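You operate a simulated robot arm through the tools that you are given. There is no shell and no other tool. Be economical: measure what you need, move in short steps, check, and stop when the job is done.

Carry out the task below with a simulated robot arm. There is one attempt and no reset: what you move stays moved.

TASK
Stand the yellow peg beside the small sanding block. It goes on the side that lies toward x +0.7, y -0.7 (a direction in the base frame), with about 3 cm between them.

The check looks at the end state, three seconds after you hand in, the way a careful person would. Anything else that was tipped, shoved, dropped, spilled or broken makes it a failure.

THE ROBOT
A 6-joint arm with a two-finger parallel gripper, fixed in place. Base frame: the origin is at the foot of the arm, x ahead of it, y to its left, z up; the work surface is at about z = 800. Readings come in mm, degrees, newtons and seconds.
With the tool pointing down near the work surface it reaches from about 240 to 640 mm from the base axis. Its first joint turns from -66.0 to 66.0 degrees. Payload 2.7 kg.
The tool frame sits at the grasp point between the pads (the TCP): z along the fingers, y along the line on which they close. The tips reach 23 mm beyond it. Largest opening 94 mm; finger width 38, thickness 10; the body of the gripper, 54 by 96 mm, starts 39 mm behind the TCP.
Orientation is that of the tool frame in the base frame, as [roll, pitch, yaw] about the fixed x, y, z axes, in that order (R = Rz(yaw) Ry(pitch) Rx(roll)). With the fingers straight down and closing along the base's y, the tool's x points along the base's -x, its y along +y and its z along -z.

THE INTERFACE
- The arm moves only by the tool nudge_tool. Its argument "steps" is a list of rows, each an object of numbers (a shift or turn left out is 0, a gripper value left out holds the last): "tx", "ty", "tz": the shift along the base's x, y, z in cm; "wx", "wy", "wz": the turn, a rotation vector about the base's x, y, z in degrees; "hand": the closure, from 0 (fully open) to 1 (shut). In form: [{"tx": .., "ty": .., "tz": .., "wx": .., "wy": .., "wz": .., "hand": ..}, ...]. A call has 1 to 20 rows; each row shifts and turns the commanded pose from where the row before left it. Each row takes 0.2 s and may step no farther than 50 mm and 8.6 degrees from the row before; otherwise, or with a gripper value out of range, the whole call is refused. A pose out of reach is approached as far as the arm can. The call stops where the force on the tool passes 40 N (or 10 N more than at its start, if that is more) or the arm is blocked; 0.2 s more then pass. Each finger travels about 45 mm/s and halts on what it meets, pressing with about 20 N; the grip force reading is that of the motor and also rises with nothing between the fingers. The clock runs only during rows and for 0.2 s after the last one: add rows that do not move to give the fingers time. It gives the time, the measured TCP pose, the force on the tool (base axes), the opening and the grip force at its end, in the units of the frame above (readings bear some noise), and new pictures: "show" is both (left out), scene, wrist or none.
- Cameras (640 x 400 px; columns grow to the right, rows downward): "scene" is fixed at [88.6, -440.3, 1406.9]; the picture's right is [0.71, -0.70, 0.00], its down [-0.41, -0.42, -0.81] and it looks along [0.57, 0.58, -0.58] (base axes); focal length 335 px, centre (320, 200). "wrist" rides on the gripper at [-39, 0, -44] in the tool frame; the picture's right is [0.00, -1.00, 0.00], its down [0.97, 0.00, -0.24] and it looks along [0.24, 0.00, 0.97] (tool axes); focal length 218 px, centre (320, 200).
- pixel_to_xyz(camera, pixels): there is no depth. For up to 12 entries [column, row, z] of the newest picture of that camera ("zoom" is the newest enlarged one), the place [x, y] in the base frame at which the ray of that pixel passes the height z, good to about 2 mm, but the place of the scene camera against the robot may be out by one fixed shift of up to 12 mm in any direction. The clock stands still meanwhile.
- enlarge(camera, box): a new picture of the part [left, top, right, bottom] of that camera's present view, enlarged. The clock stands still meanwhile.
- hand_in(): hands the job in; it is judged then, once.

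Work in short steps. Measure before you move; look again where a grasp or a placing could have gone wrong, and mend it. You have 60 turns and 120 pictures in all, those below and enlarged ones among them. Open the gripper and draw the arm clear of the work before you hand the job in, unless the task says otherwise; then end with one line.

The tools are called after "Request:" as name(argument=value, ...) on one line, values as JSON. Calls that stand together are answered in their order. nudge_tool: Moves the arm, as the interface text tells. Its arguments: {"type":"object","properties":{"steps":{"type":"array","items":{"type":"object","properties":{"tx":{"type":"number"},"ty":{"type":"number"},"tz":{"type":"number"},"wx":{"type":"number"},"wy":{"type":"number"},"wz":{"type":"number"},"hand":{"type":"number"}}}},"show":{"type":"string","enum":["both","scene","wrist","none"]}},"required":["steps"]} The other tools are called the same way: pixel_to_xyz (camera, pixels) gives the place at which the rays of pixels pass given heights; enlarge (camera, box) takes an enlarged picture of a part of a camera's view; hand_in () hands the job in.

At the start:

```text
time: 0.0
position: [374.7, -83.9, 1052.1]
tcp_rot: [-180.0, 0.0, 179.9]
ft_force: [-0.9, 0.2, 0.3]
gripper_width: 93.9
grasp_force: 0.1
```

scene: 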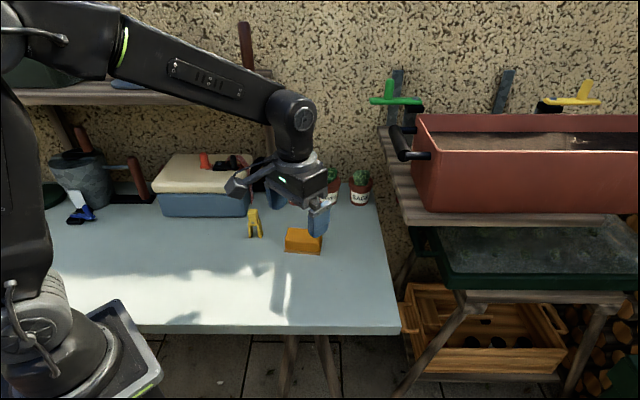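
wrist: 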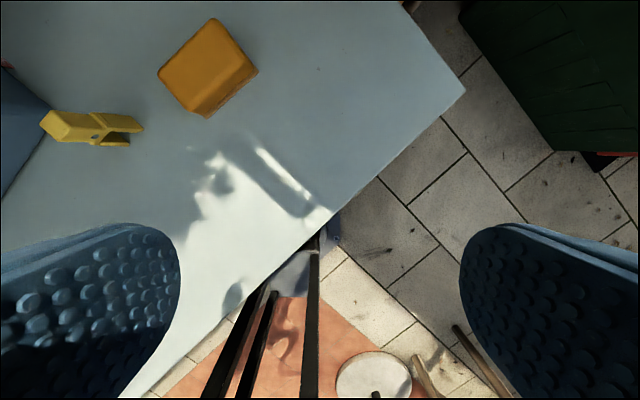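

The peg (scene ~255,223) and the sanding block (~303,241) are visible; I enlarge both views to measure.

Request:
enlarge(camera="scene", box=[220, 180, 348, 260])

Request:
enlarge(camera="wrist", box=[0, 0, 320, 200])

Request:
pixel_to_xyz(camera="wrist", pixels=[[212, 18, 800], [160, 70, 800], [207, 117, 800], [258, 70, 800], [212, 18, 825], [160, 70, 825], [197, 112, 825], [247, 66, 825], [40, 120, 860], [70, 140, 860], [130, 145, 800], [143, 125, 800]])

```text
5.00 times, centred on (284, 220) of scene
```

zoom: 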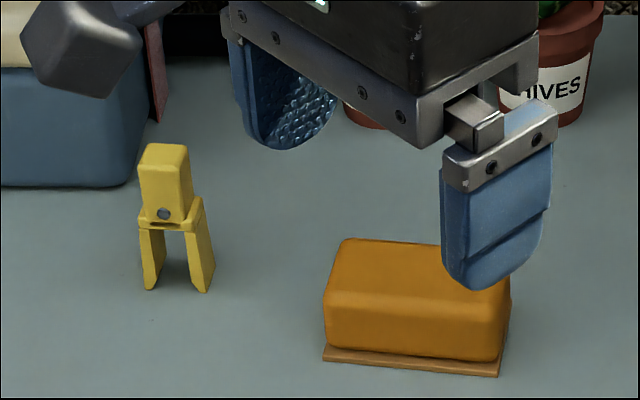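

```text
2.00 times, centred on (160, 100) of wrist
```

zoom: 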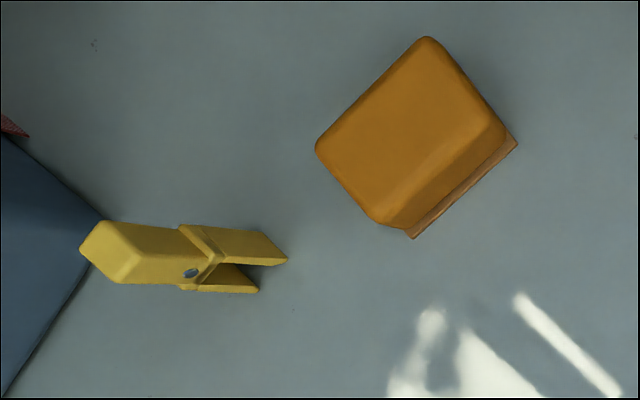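

```text
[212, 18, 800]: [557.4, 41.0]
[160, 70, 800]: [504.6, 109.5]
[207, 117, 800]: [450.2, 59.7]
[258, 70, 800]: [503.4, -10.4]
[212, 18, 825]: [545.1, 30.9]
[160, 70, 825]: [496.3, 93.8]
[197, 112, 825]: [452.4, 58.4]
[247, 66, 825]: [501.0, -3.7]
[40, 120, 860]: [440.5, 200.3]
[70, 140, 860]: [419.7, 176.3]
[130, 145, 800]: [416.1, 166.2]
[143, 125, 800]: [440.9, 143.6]
```

The peg stands near (425,155), about 90 mm tall, with the tub close by. I move above it at the same height for a plumb view.

Request:
nudge_tool(steps=[{"tx": 1, "ty": 4.5}, {"tx": 1, "ty": 4.5}, {"tx": 1, "ty": 4.5}, {"tx": 1, "ty": 4.5}, {"tx": 0.5, "ty": 4.5}, {}])

```text
time: 1.4
position: [419.6, 142.0, 1053.2]
tcp_rot: [179.9, 0.1, -180.0]
ft_force: [-1.0, 0.5, 0.0]
gripper_width: 94.0
grasp_force: 0.1
```

scene: 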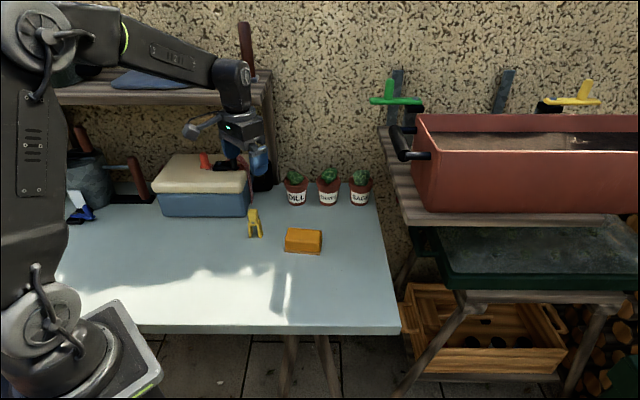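
wrist: 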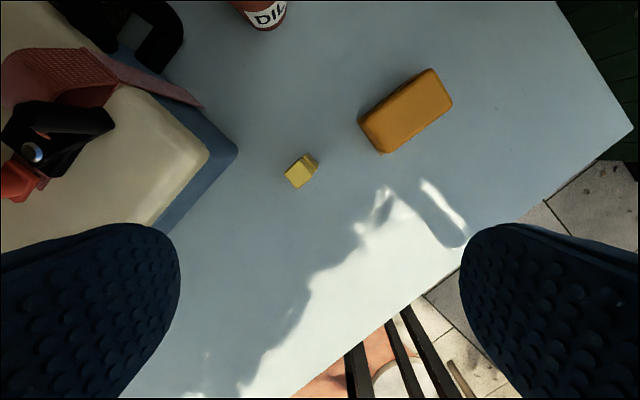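

A near-plumb view of both; I enlarge it and the scene for precise edges.

Request:
enlarge(camera="scene", box=[232, 195, 344, 265])

Request:
enlarge(camera="wrist", box=[260, 50, 484, 190])

```text
5.71 times, centred on (288, 230) of scene
```

zoom: 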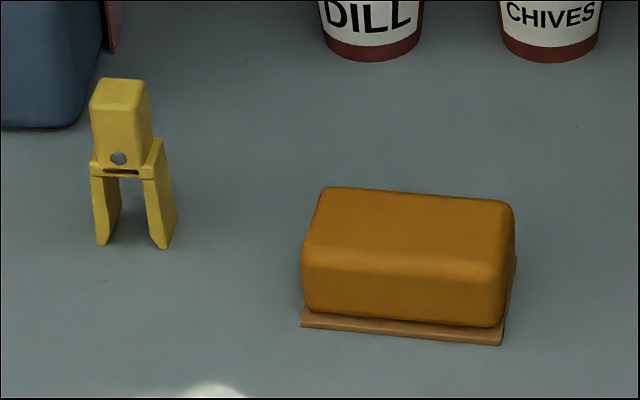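

```text
2.86 times, centred on (372, 120) of wrist
```

zoom: 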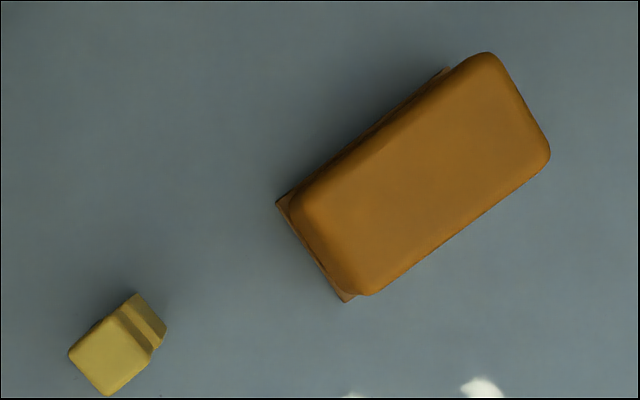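

I project block corners (bottom plate at 800, top ~840) and peg head corners.

Request:
pixel_to_xyz(camera="zoom", pixels=[[277, 203, 803], [344, 302, 803], [446, 69, 803], [488, 52, 838], [550, 152, 838], [290, 200, 838], [370, 295, 838], [68, 353, 890], [108, 396, 890], [152, 352, 890], [118, 310, 890], [136, 293, 850]])

Request:
enlarge(camera="scene", box=[240, 200, 272, 242])

```text
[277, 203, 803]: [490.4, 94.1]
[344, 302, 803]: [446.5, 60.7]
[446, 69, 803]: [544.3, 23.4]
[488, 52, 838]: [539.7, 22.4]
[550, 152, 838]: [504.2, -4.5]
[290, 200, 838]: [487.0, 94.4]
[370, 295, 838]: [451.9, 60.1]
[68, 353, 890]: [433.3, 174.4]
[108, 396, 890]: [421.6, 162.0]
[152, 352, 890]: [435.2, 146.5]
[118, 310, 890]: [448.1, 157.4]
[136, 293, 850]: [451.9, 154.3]
```

```text
9.52 times, centred on (256, 221) of scene
```

zoom: 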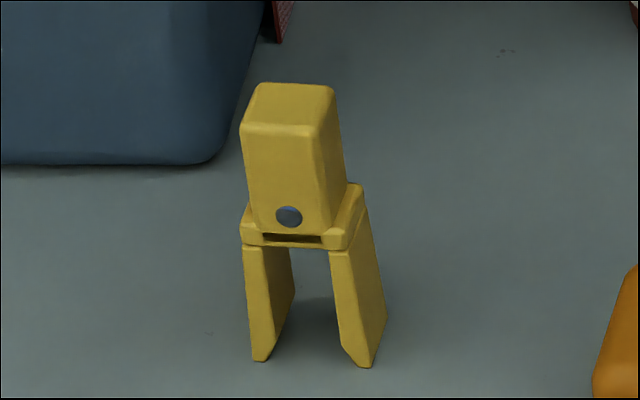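

Head centre is about (433,161), top z≈882, head roughly 18 mm thick front-to-back along ~42°. Turn −48° about z, half close, and come down to z≈950 for a check.

Request:
nudge_tool(steps=[{"tx": 0.67, "ty": 0.95, "wz": -8, "hand": 0.45}, {"tx": 0.67, "ty": 0.95, "wz": -8}, {"wz": -8, "tz": -2}, {"wz": -8, "tz": -2}, {"wz": -8, "tz": -3}, {"wz": -8, "tz": -3}, {}, {}])

```text
time: 2.1
position: [426.8, 159.5, 1052.3]
tcp_rot: [-179.7, -0.6, 164.0]
ft_force: [-25.9, -11.8, 7.0]
gripper_width: 51.5
grasp_force: 0.1
stopped in row 3: the force on the tool passed its limit (the readings are from after the stop); the commanded pose is now the measured one
```

scene: 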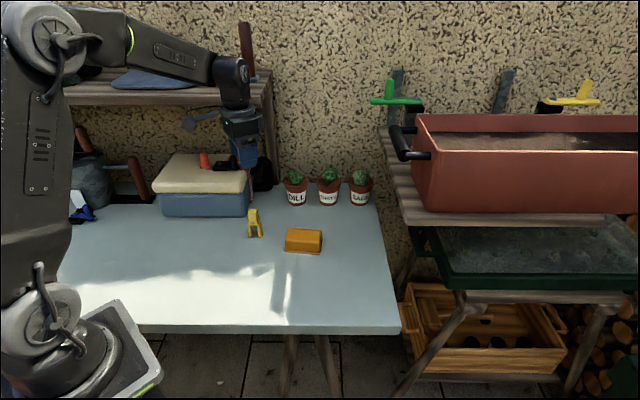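
wrist: 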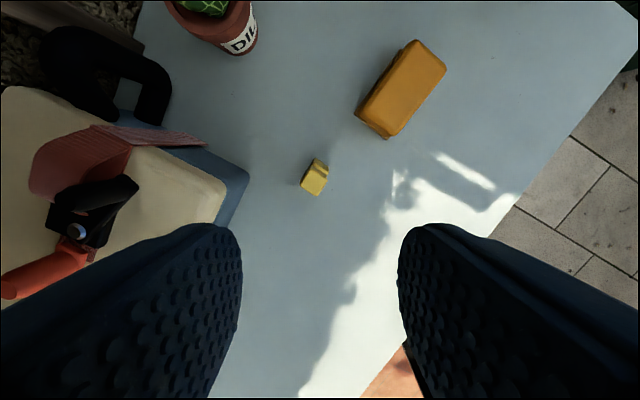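

The tool met something (force toward −x,−y), probably the shelf behind. I look closely before moving.

Request:
enlarge(camera="scene", box=[160, 40, 320, 220])

```text
2.22 times, centred on (240, 130) of scene
```

zoom: 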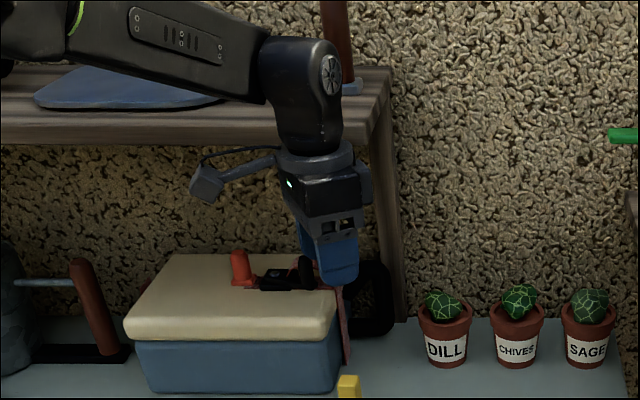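

The contact fits the shelf's front edge (z≈1150) against the upper gripper. I retreat toward −x,−y, lower under the shelf height, then turn there.

Request:
nudge_tool(steps=[{"tx": -2.0, "ty": -2.0}, {"tx": -2.0, "ty": -2.5}, {"tz": -3}, {"tz": -3}, {"tz": -3}, {}])

```text
time: 3.5
position: [389.6, 114.2, 961.3]
tcp_rot: [-179.7, -0.4, 163.9]
ft_force: [0.4, 0.4, 0.0]
gripper_width: 51.7
grasp_force: 0.0
```

scene: 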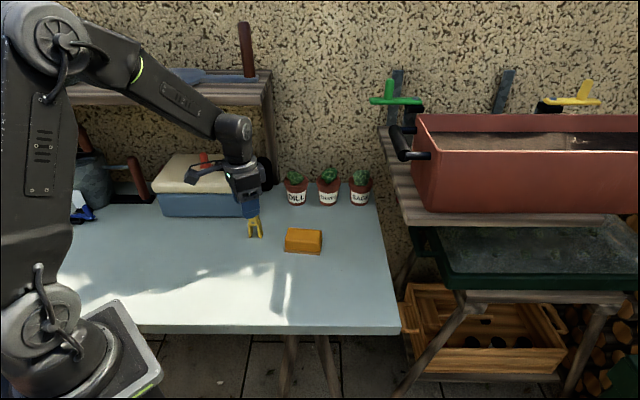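
wrist: 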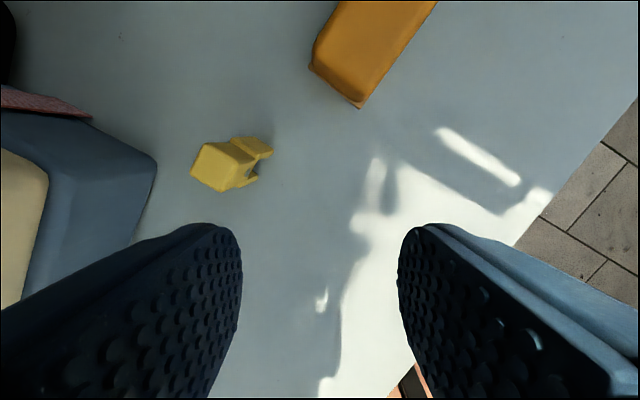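

Free and undisturbed; now turn the remaining −32° at this lower height.

Request:
nudge_tool(steps=[{"wz": -8}, {"wz": -8}, {"wz": -8}, {"wz": -8}, {}])

```text
time: 4.7
position: [390.4, 112.8, 960.1]
tcp_rot: [-179.8, -0.4, 131.8]
ft_force: [0.1, 0.2, -0.2]
gripper_width: 51.5
grasp_force: 0.1
```

scene: 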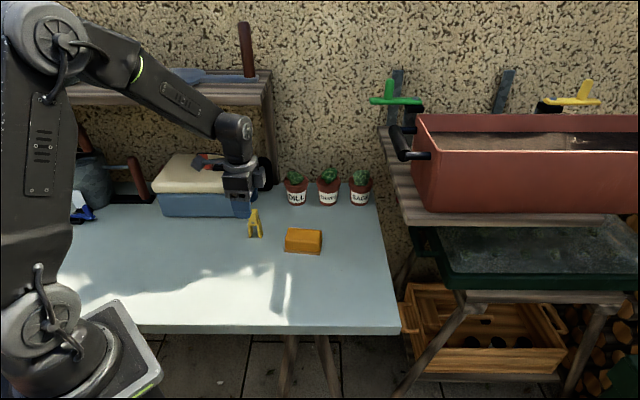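
wrist: 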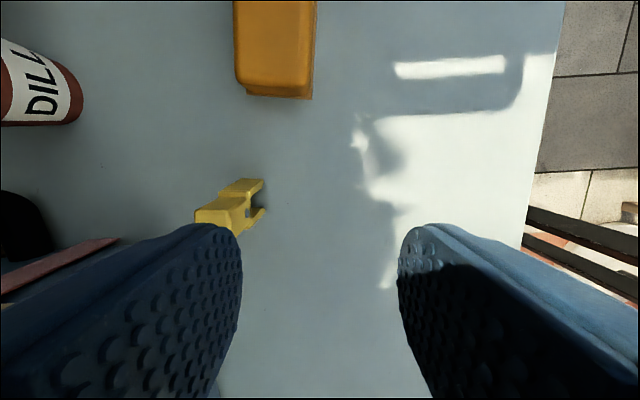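

Now shift over the peg at z≈960 (tips at 937, above its top).

Request:
nudge_tool(steps=[{"tx": 1.4, "ty": 1.6}, {"tx": 1.4, "ty": 1.6}, {"tx": 1.4, "ty": 1.6}, {}])

```text
time: 5.7
position: [431.1, 161.7, 961.8]
tcp_rot: [-179.6, -0.3, 131.8]
ft_force: [0.6, 0.0, 0.3]
gripper_width: 51.4
grasp_force: 0.0
```

scene: 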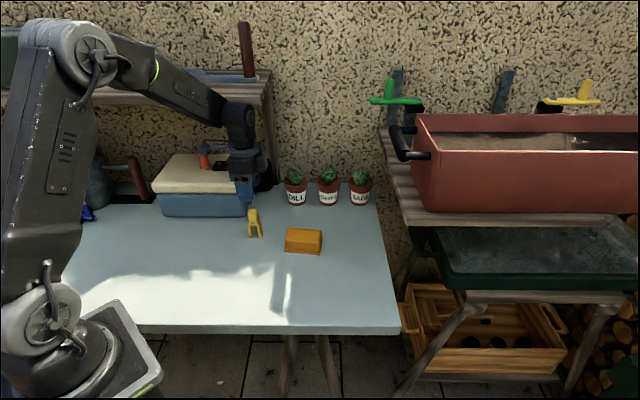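
wrist: 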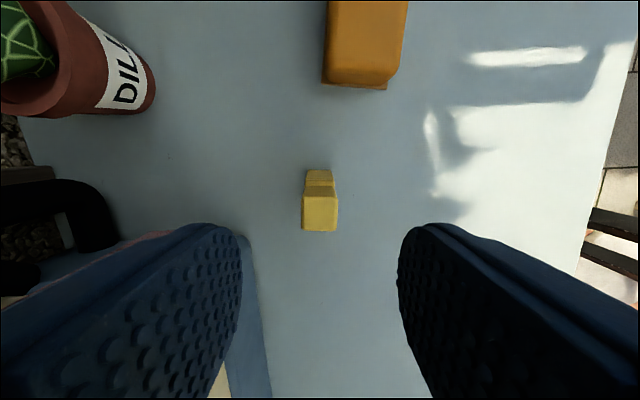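

The peg is aligned with the fingers; I measure its head top (edges columns 302–338, rows 196–232).

Request:
enlarge(camera="wrist", box=[272, 155, 368, 245])

Request:
pixel_to_xyz(camera="wrist", pixels=[[302, 231, 882], [338, 231, 882], [336, 196, 882], [304, 196, 882], [320, 214, 882]])

```text
4.44 times, centred on (320, 200) of wrist
```

zoom: 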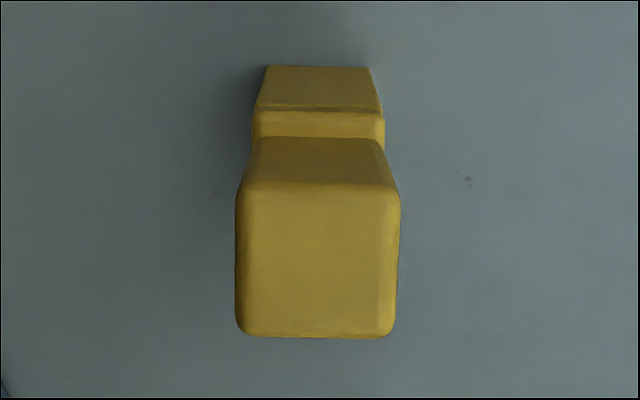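

```text
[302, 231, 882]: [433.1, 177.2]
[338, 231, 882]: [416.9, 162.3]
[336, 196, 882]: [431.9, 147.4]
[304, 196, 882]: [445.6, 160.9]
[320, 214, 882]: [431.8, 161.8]
```

Head centre (432,162) coincides with the TCP. Descend 9 cm to z≈871 (tips ~848, above the shoulders).

Request:
nudge_tool(steps=[{"tz": -2.5}, {"tz": -2.5}, {"tz": -2.5}, {"tz": -1.5}, {}])

```text
time: 6.9
position: [431.9, 162.9, 869.9]
tcp_rot: [-179.8, -0.3, 132.0]
ft_force: [-0.4, -0.6, -0.5]
gripper_width: 51.7
grasp_force: 0.1
```

scene: 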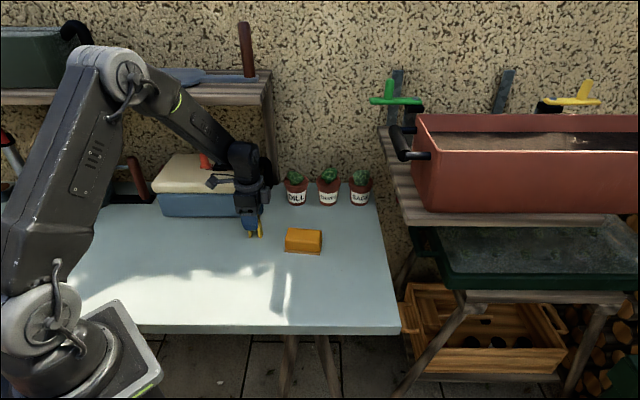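
wrist: 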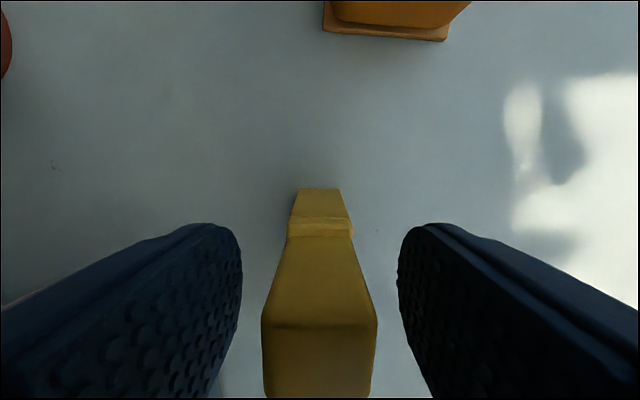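

The head is centred between the pads without contact; close on it.

Request:
nudge_tool(steps=[{"hand": 0.7}, {"hand": 0.85}, {"hand": 1.0}, {}, {}, {}])

Request:
enlarge(camera="scene", box=[220, 180, 348, 260])

```text
time: 8.3
position: [431.5, 162.6, 871.5]
tcp_rot: [-179.7, -0.4, 131.9]
ft_force: [-0.4, 0.2, -0.7]
gripper_width: 21.6
grasp_force: 20.1
```

scene: 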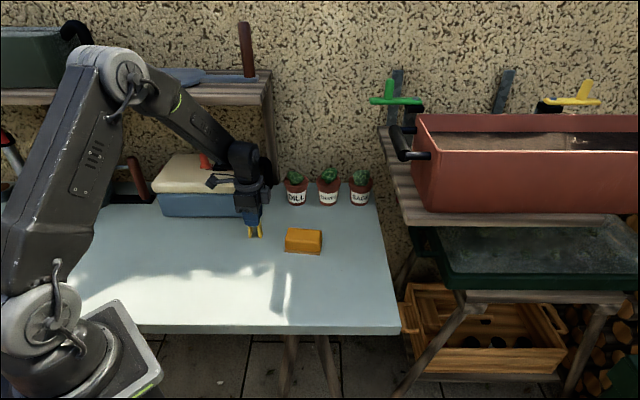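
wrist: 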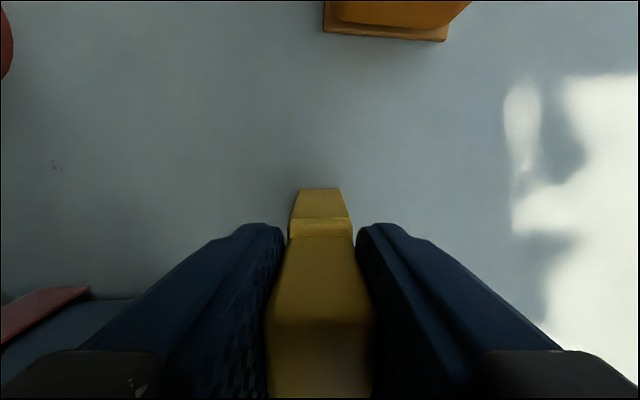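

```text
5.00 times, centred on (284, 220) of scene
```

zoom: 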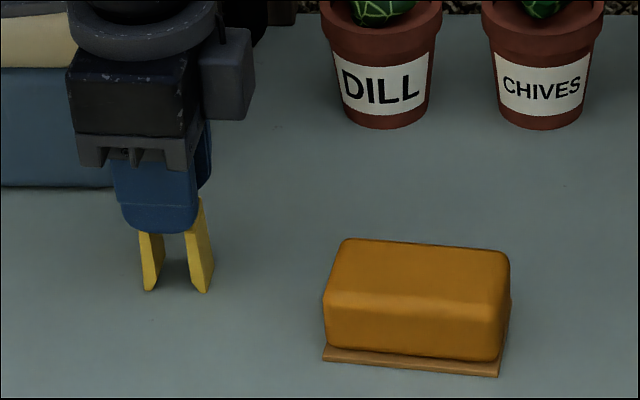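

Gripped at 21.6 mm. I measure the block's near plate edge and the peg's foot edge from here to refine geometry.

Request:
pixel_to_xyz(camera="wrist", pixels=[[324, 33, 800], [446, 41, 800], [298, 188, 800], [341, 188, 800], [449, 34, 805], [324, 26, 805]])

```text
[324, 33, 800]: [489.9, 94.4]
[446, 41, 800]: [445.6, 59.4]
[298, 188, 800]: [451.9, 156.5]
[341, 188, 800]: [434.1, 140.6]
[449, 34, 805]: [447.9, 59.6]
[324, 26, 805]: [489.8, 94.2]
```

Block's far end centre works out at (523,6), axis −52°; the peg's foot half-width is 18 mm, so target centre ≈(557,−28). Lift 8 cm and check the hold.

Request:
nudge_tool(steps=[{"tz": 1}, {"tz": 2}, {"tz": 2.5}, {"tz": 2.5}, {}])

```text
time: 9.5
position: [431.8, 162.0, 951.3]
tcp_rot: [-179.6, -0.3, 131.9]
ft_force: [-0.9, 0.5, 0.2]
gripper_width: 21.3
grasp_force: 19.8
```

scene: 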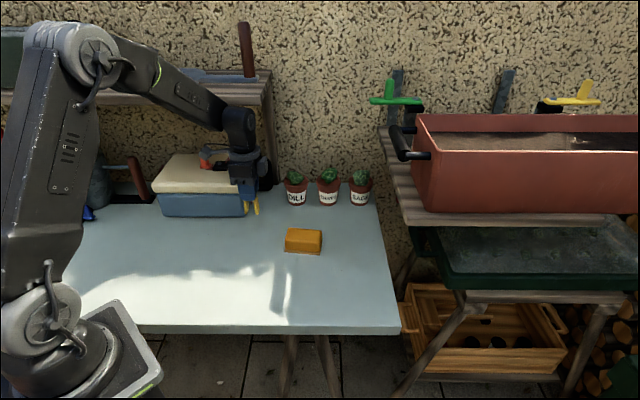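
wrist: 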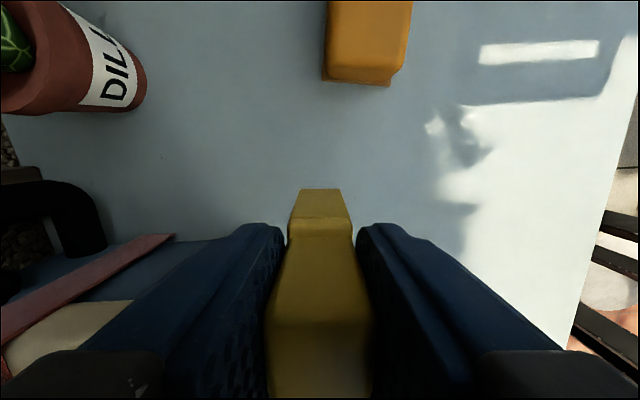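

Held upright. Carry over the block to above the target in even steps.

Request:
nudge_tool(steps=[{"tx": 1.25, "ty": -1.9}, {"tx": 1.25, "ty": -1.9}, {"tx": 1.25, "ty": -1.9}, {"tx": 1.25, "ty": -1.9}, {"tx": 1.25, "ty": -1.9}, {"tx": 1.25, "ty": -1.9}, {"tx": 1.25, "ty": -1.9}, {"tx": 1.25, "ty": -1.9}, {"tx": 1.25, "ty": -1.9}, {"tx": 1.25, "ty": -1.9}, {}])

Request:
enlarge(camera="scene", box=[250, 165, 410, 265])

```text
time: 11.9
position: [557.0, -27.5, 951.5]
tcp_rot: [-179.7, -0.5, 131.9]
ft_force: [-0.2, 0.8, -0.9]
gripper_width: 21.5
grasp_force: 20.0
```

scene: 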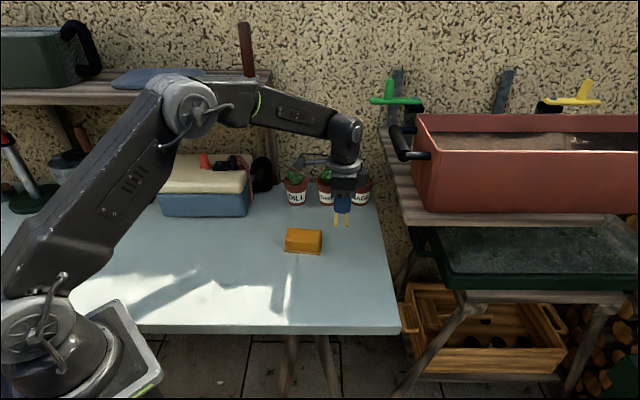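
wrist: 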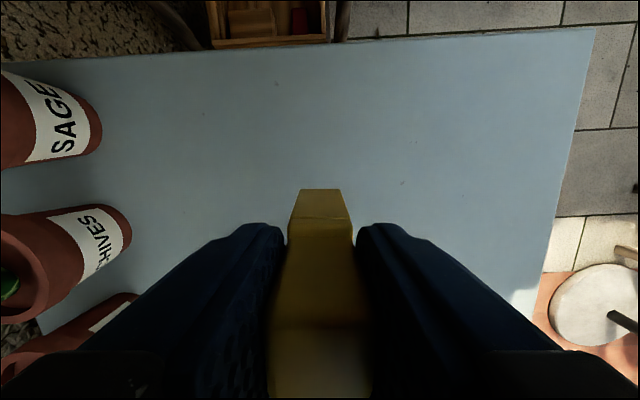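

```text
4.00 times, centred on (330, 215) of scene
```

zoom: 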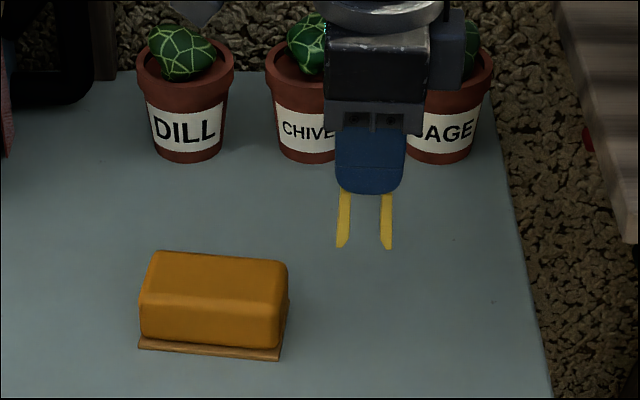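

Over the target with the pots well behind. Lower 7 cm, then check before the final touch-down.

Request:
nudge_tool(steps=[{"tz": -2.5}, {"tz": -2.5}, {"tz": -1.5}, {"tz": -0.5}, {}])

Request:
enlarge(camera="scene", box=[250, 185, 378, 265])

```text
time: 13.1
position: [556.2, -28.4, 881.5]
tcp_rot: [-179.8, -0.4, 132.0]
ft_force: [0.0, 0.8, -0.4]
gripper_width: 21.6
grasp_force: 19.9
```

scene: 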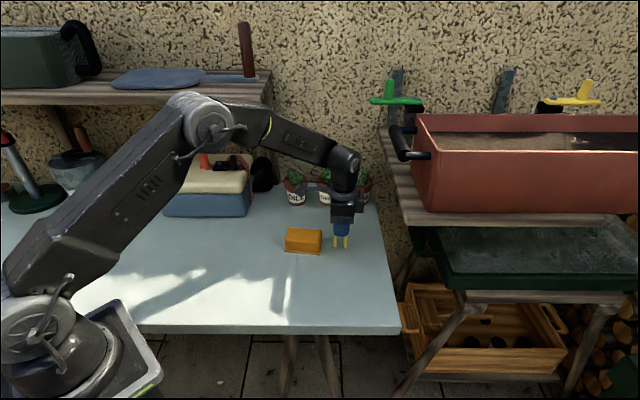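
wrist: 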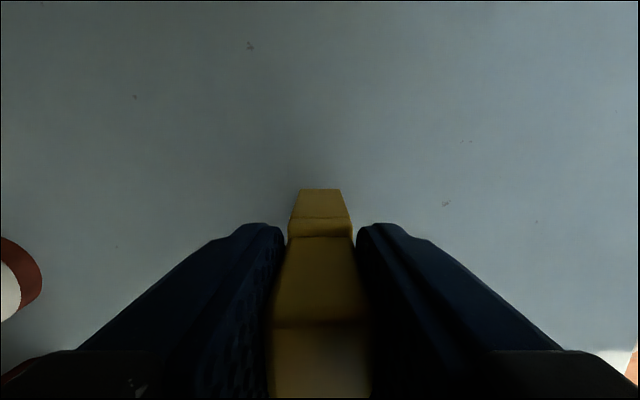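

```text
5.00 times, centred on (314, 225) of scene
```

zoom: 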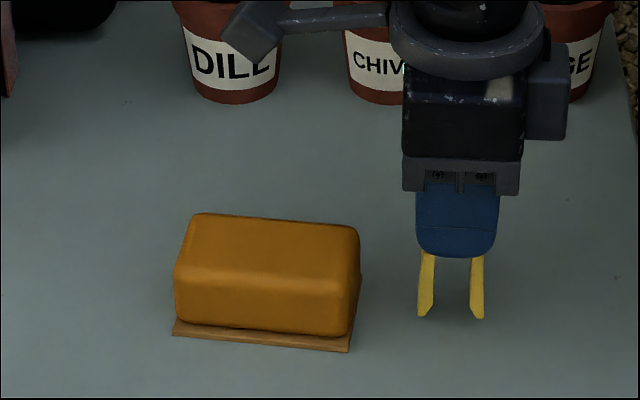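

The gap looks like ~62 zoom px ≈ 31 mm. Touch down gently over the last centimetre.

Request:
nudge_tool(steps=[{"tz": -0.4}, {"tz": -0.3}, {"tz": -0.2}, {"tz": -0.1}, {}])

Request:
enlarge(camera="scene", box=[250, 185, 378, 265])

```text
time: 14.3
position: [557.0, -28.5, 870.8]
tcp_rot: [-179.7, -0.5, 132.0]
ft_force: [-0.9, 0.2, 4.7]
gripper_width: 21.5
grasp_force: 19.9
```

scene: 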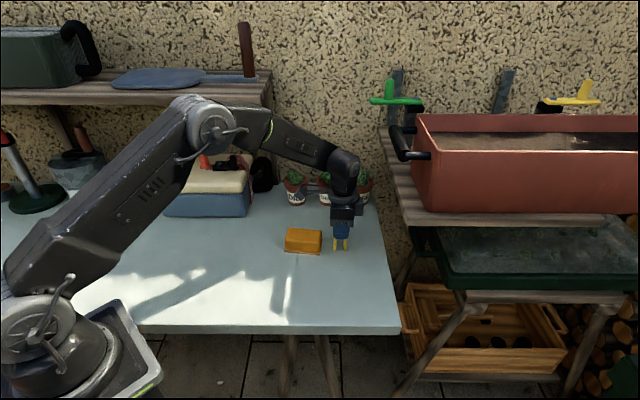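
wrist: 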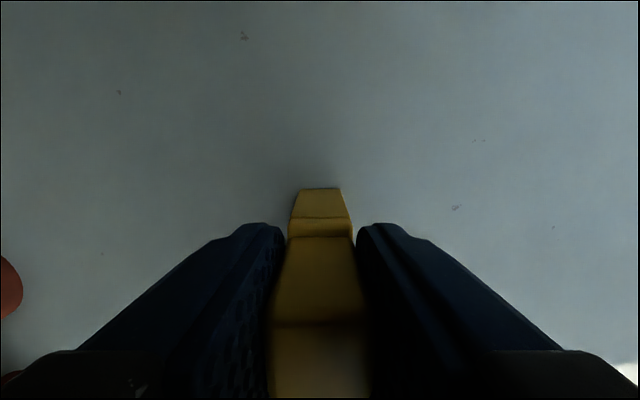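

```text
5.00 times, centred on (314, 225) of scene
```

zoom: 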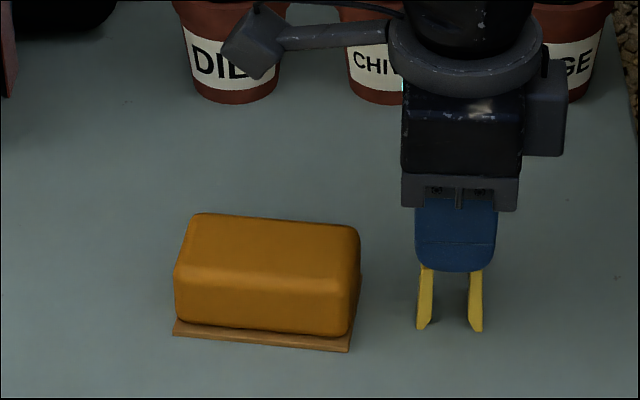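

Touching down with ~5 N, upright, gap ≈30 mm. Release gradually to about 50 mm opening.

Request:
nudge_tool(steps=[{"hand": 0.74}, {"hand": 0.65}, {"hand": 0.55}, {"hand": 0.45}, {}, {}])

```text
time: 15.7
position: [556.8, -28.5, 871.7]
tcp_rot: [-179.7, -0.4, 131.9]
ft_force: [-0.3, 0.1, -0.5]
gripper_width: 51.4
grasp_force: 0.0
```

scene: 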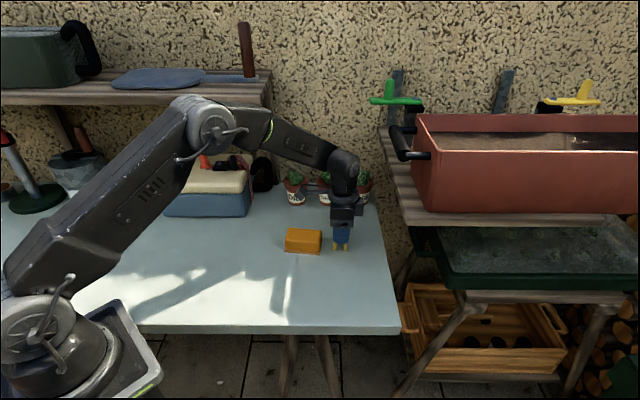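
wrist: 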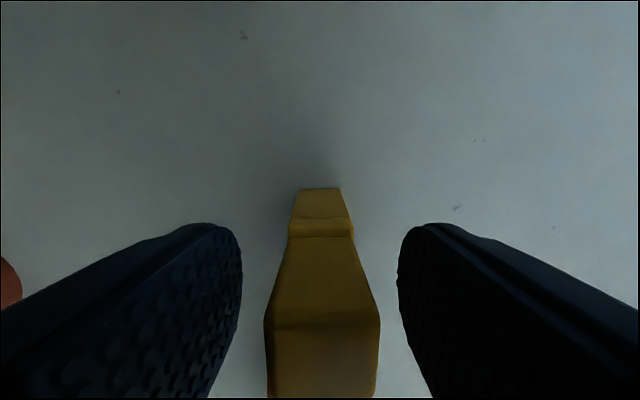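

The peg stands free between the fingers; rise straight up and then draw back toward the base.

Request:
nudge_tool(steps=[{"tz": 2}, {"tz": 3}, {"tz": 3}, {"tz": 3}, {"tx": -4, "ty": -2}, {"tx": -4, "ty": -2}, {"tx": -4, "ty": -2, "hand": 0}, {"tx": -4}, {}, {}])

Request:
enlarge(camera="scene", box=[250, 185, 378, 265])

```text
time: 17.9
position: [397.5, -88.6, 981.6]
tcp_rot: [-179.8, -0.4, 131.9]
ft_force: [0.6, 0.3, -0.2]
gripper_width: 94.2
grasp_force: 0.1
```

scene: 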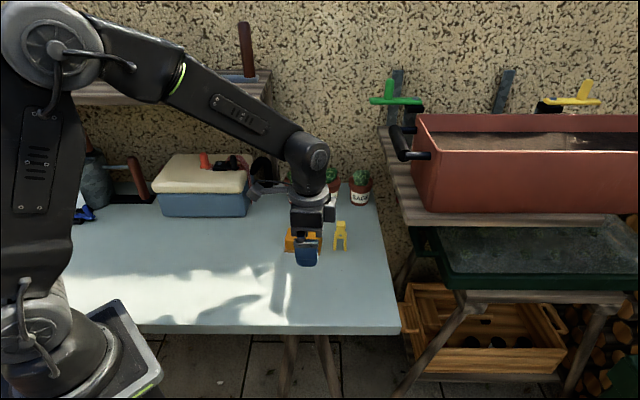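
wrist: 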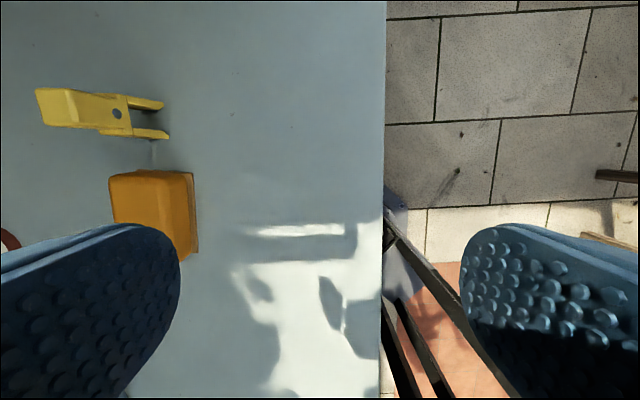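

```text
5.00 times, centred on (314, 225) of scene
```

zoom: 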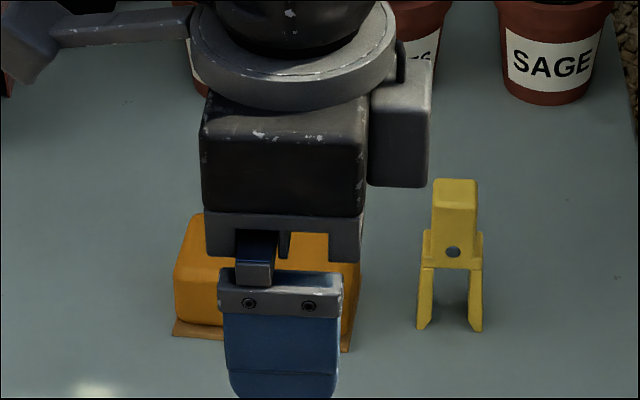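

Peg stands upright. I verify the gap from the wrist view: plate corner (193,172), peg foot outer edge (~150–169,139).

Request:
pixel_to_xyz(camera="wrist", pixels=[[193, 172, 802], [169, 138, 800], [162, 109, 800], [198, 250, 802]])

Request:
nudge_tool(steps=[{"tx": -3, "ty": -3, "tz": 2}, {"tx": -3, "ty": -2, "tz": 2}, {}])

Request:
enlarge(camera="scene", box=[250, 185, 378, 265])

```text
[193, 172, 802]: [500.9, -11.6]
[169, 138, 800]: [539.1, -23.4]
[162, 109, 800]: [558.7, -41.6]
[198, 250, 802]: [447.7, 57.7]
```

```text
time: 18.7
position: [336.0, -138.0, 1020.4]
tcp_rot: [-179.8, -0.4, 131.9]
ft_force: [0.1, -0.6, 0.7]
gripper_width: 93.9
grasp_force: 0.2
```

scene: 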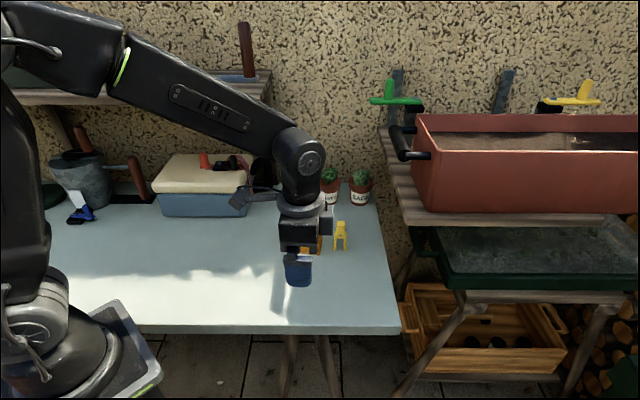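
wrist: 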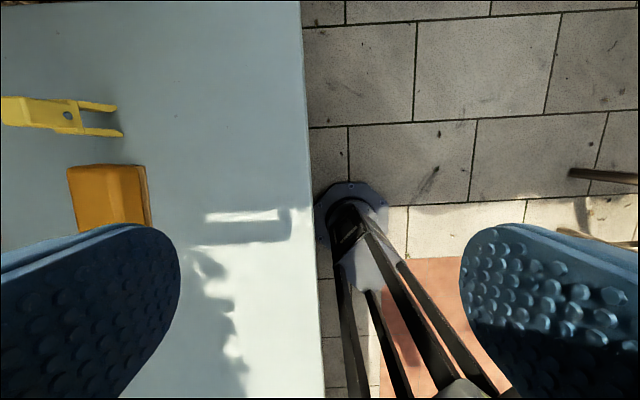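

```text
5.00 times, centred on (314, 225) of scene
```

zoom: 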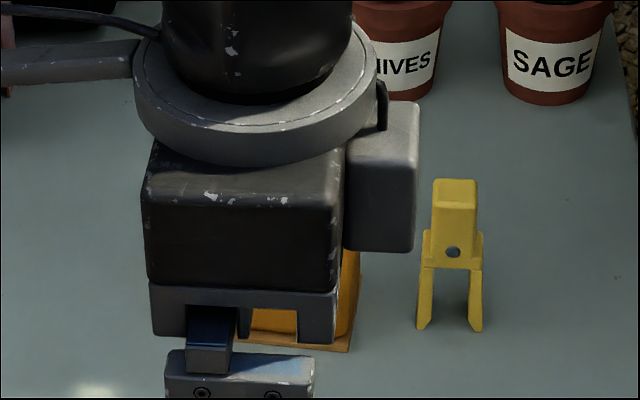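

Along the block's axis the measured gap is about 31–33 mm. The peg is upright, everything else is in place and the arm is clear, so I hand in.

Request:
hand_in()

```text
The job is handed in.
```

The yellow peg stands upright about 3 cm off the block's end facing x +0.7, y -0.7. Early on the gripper bumped something, probably the shelf edge, and I saw nothing shifted; the gripper is open and the arm is clear.
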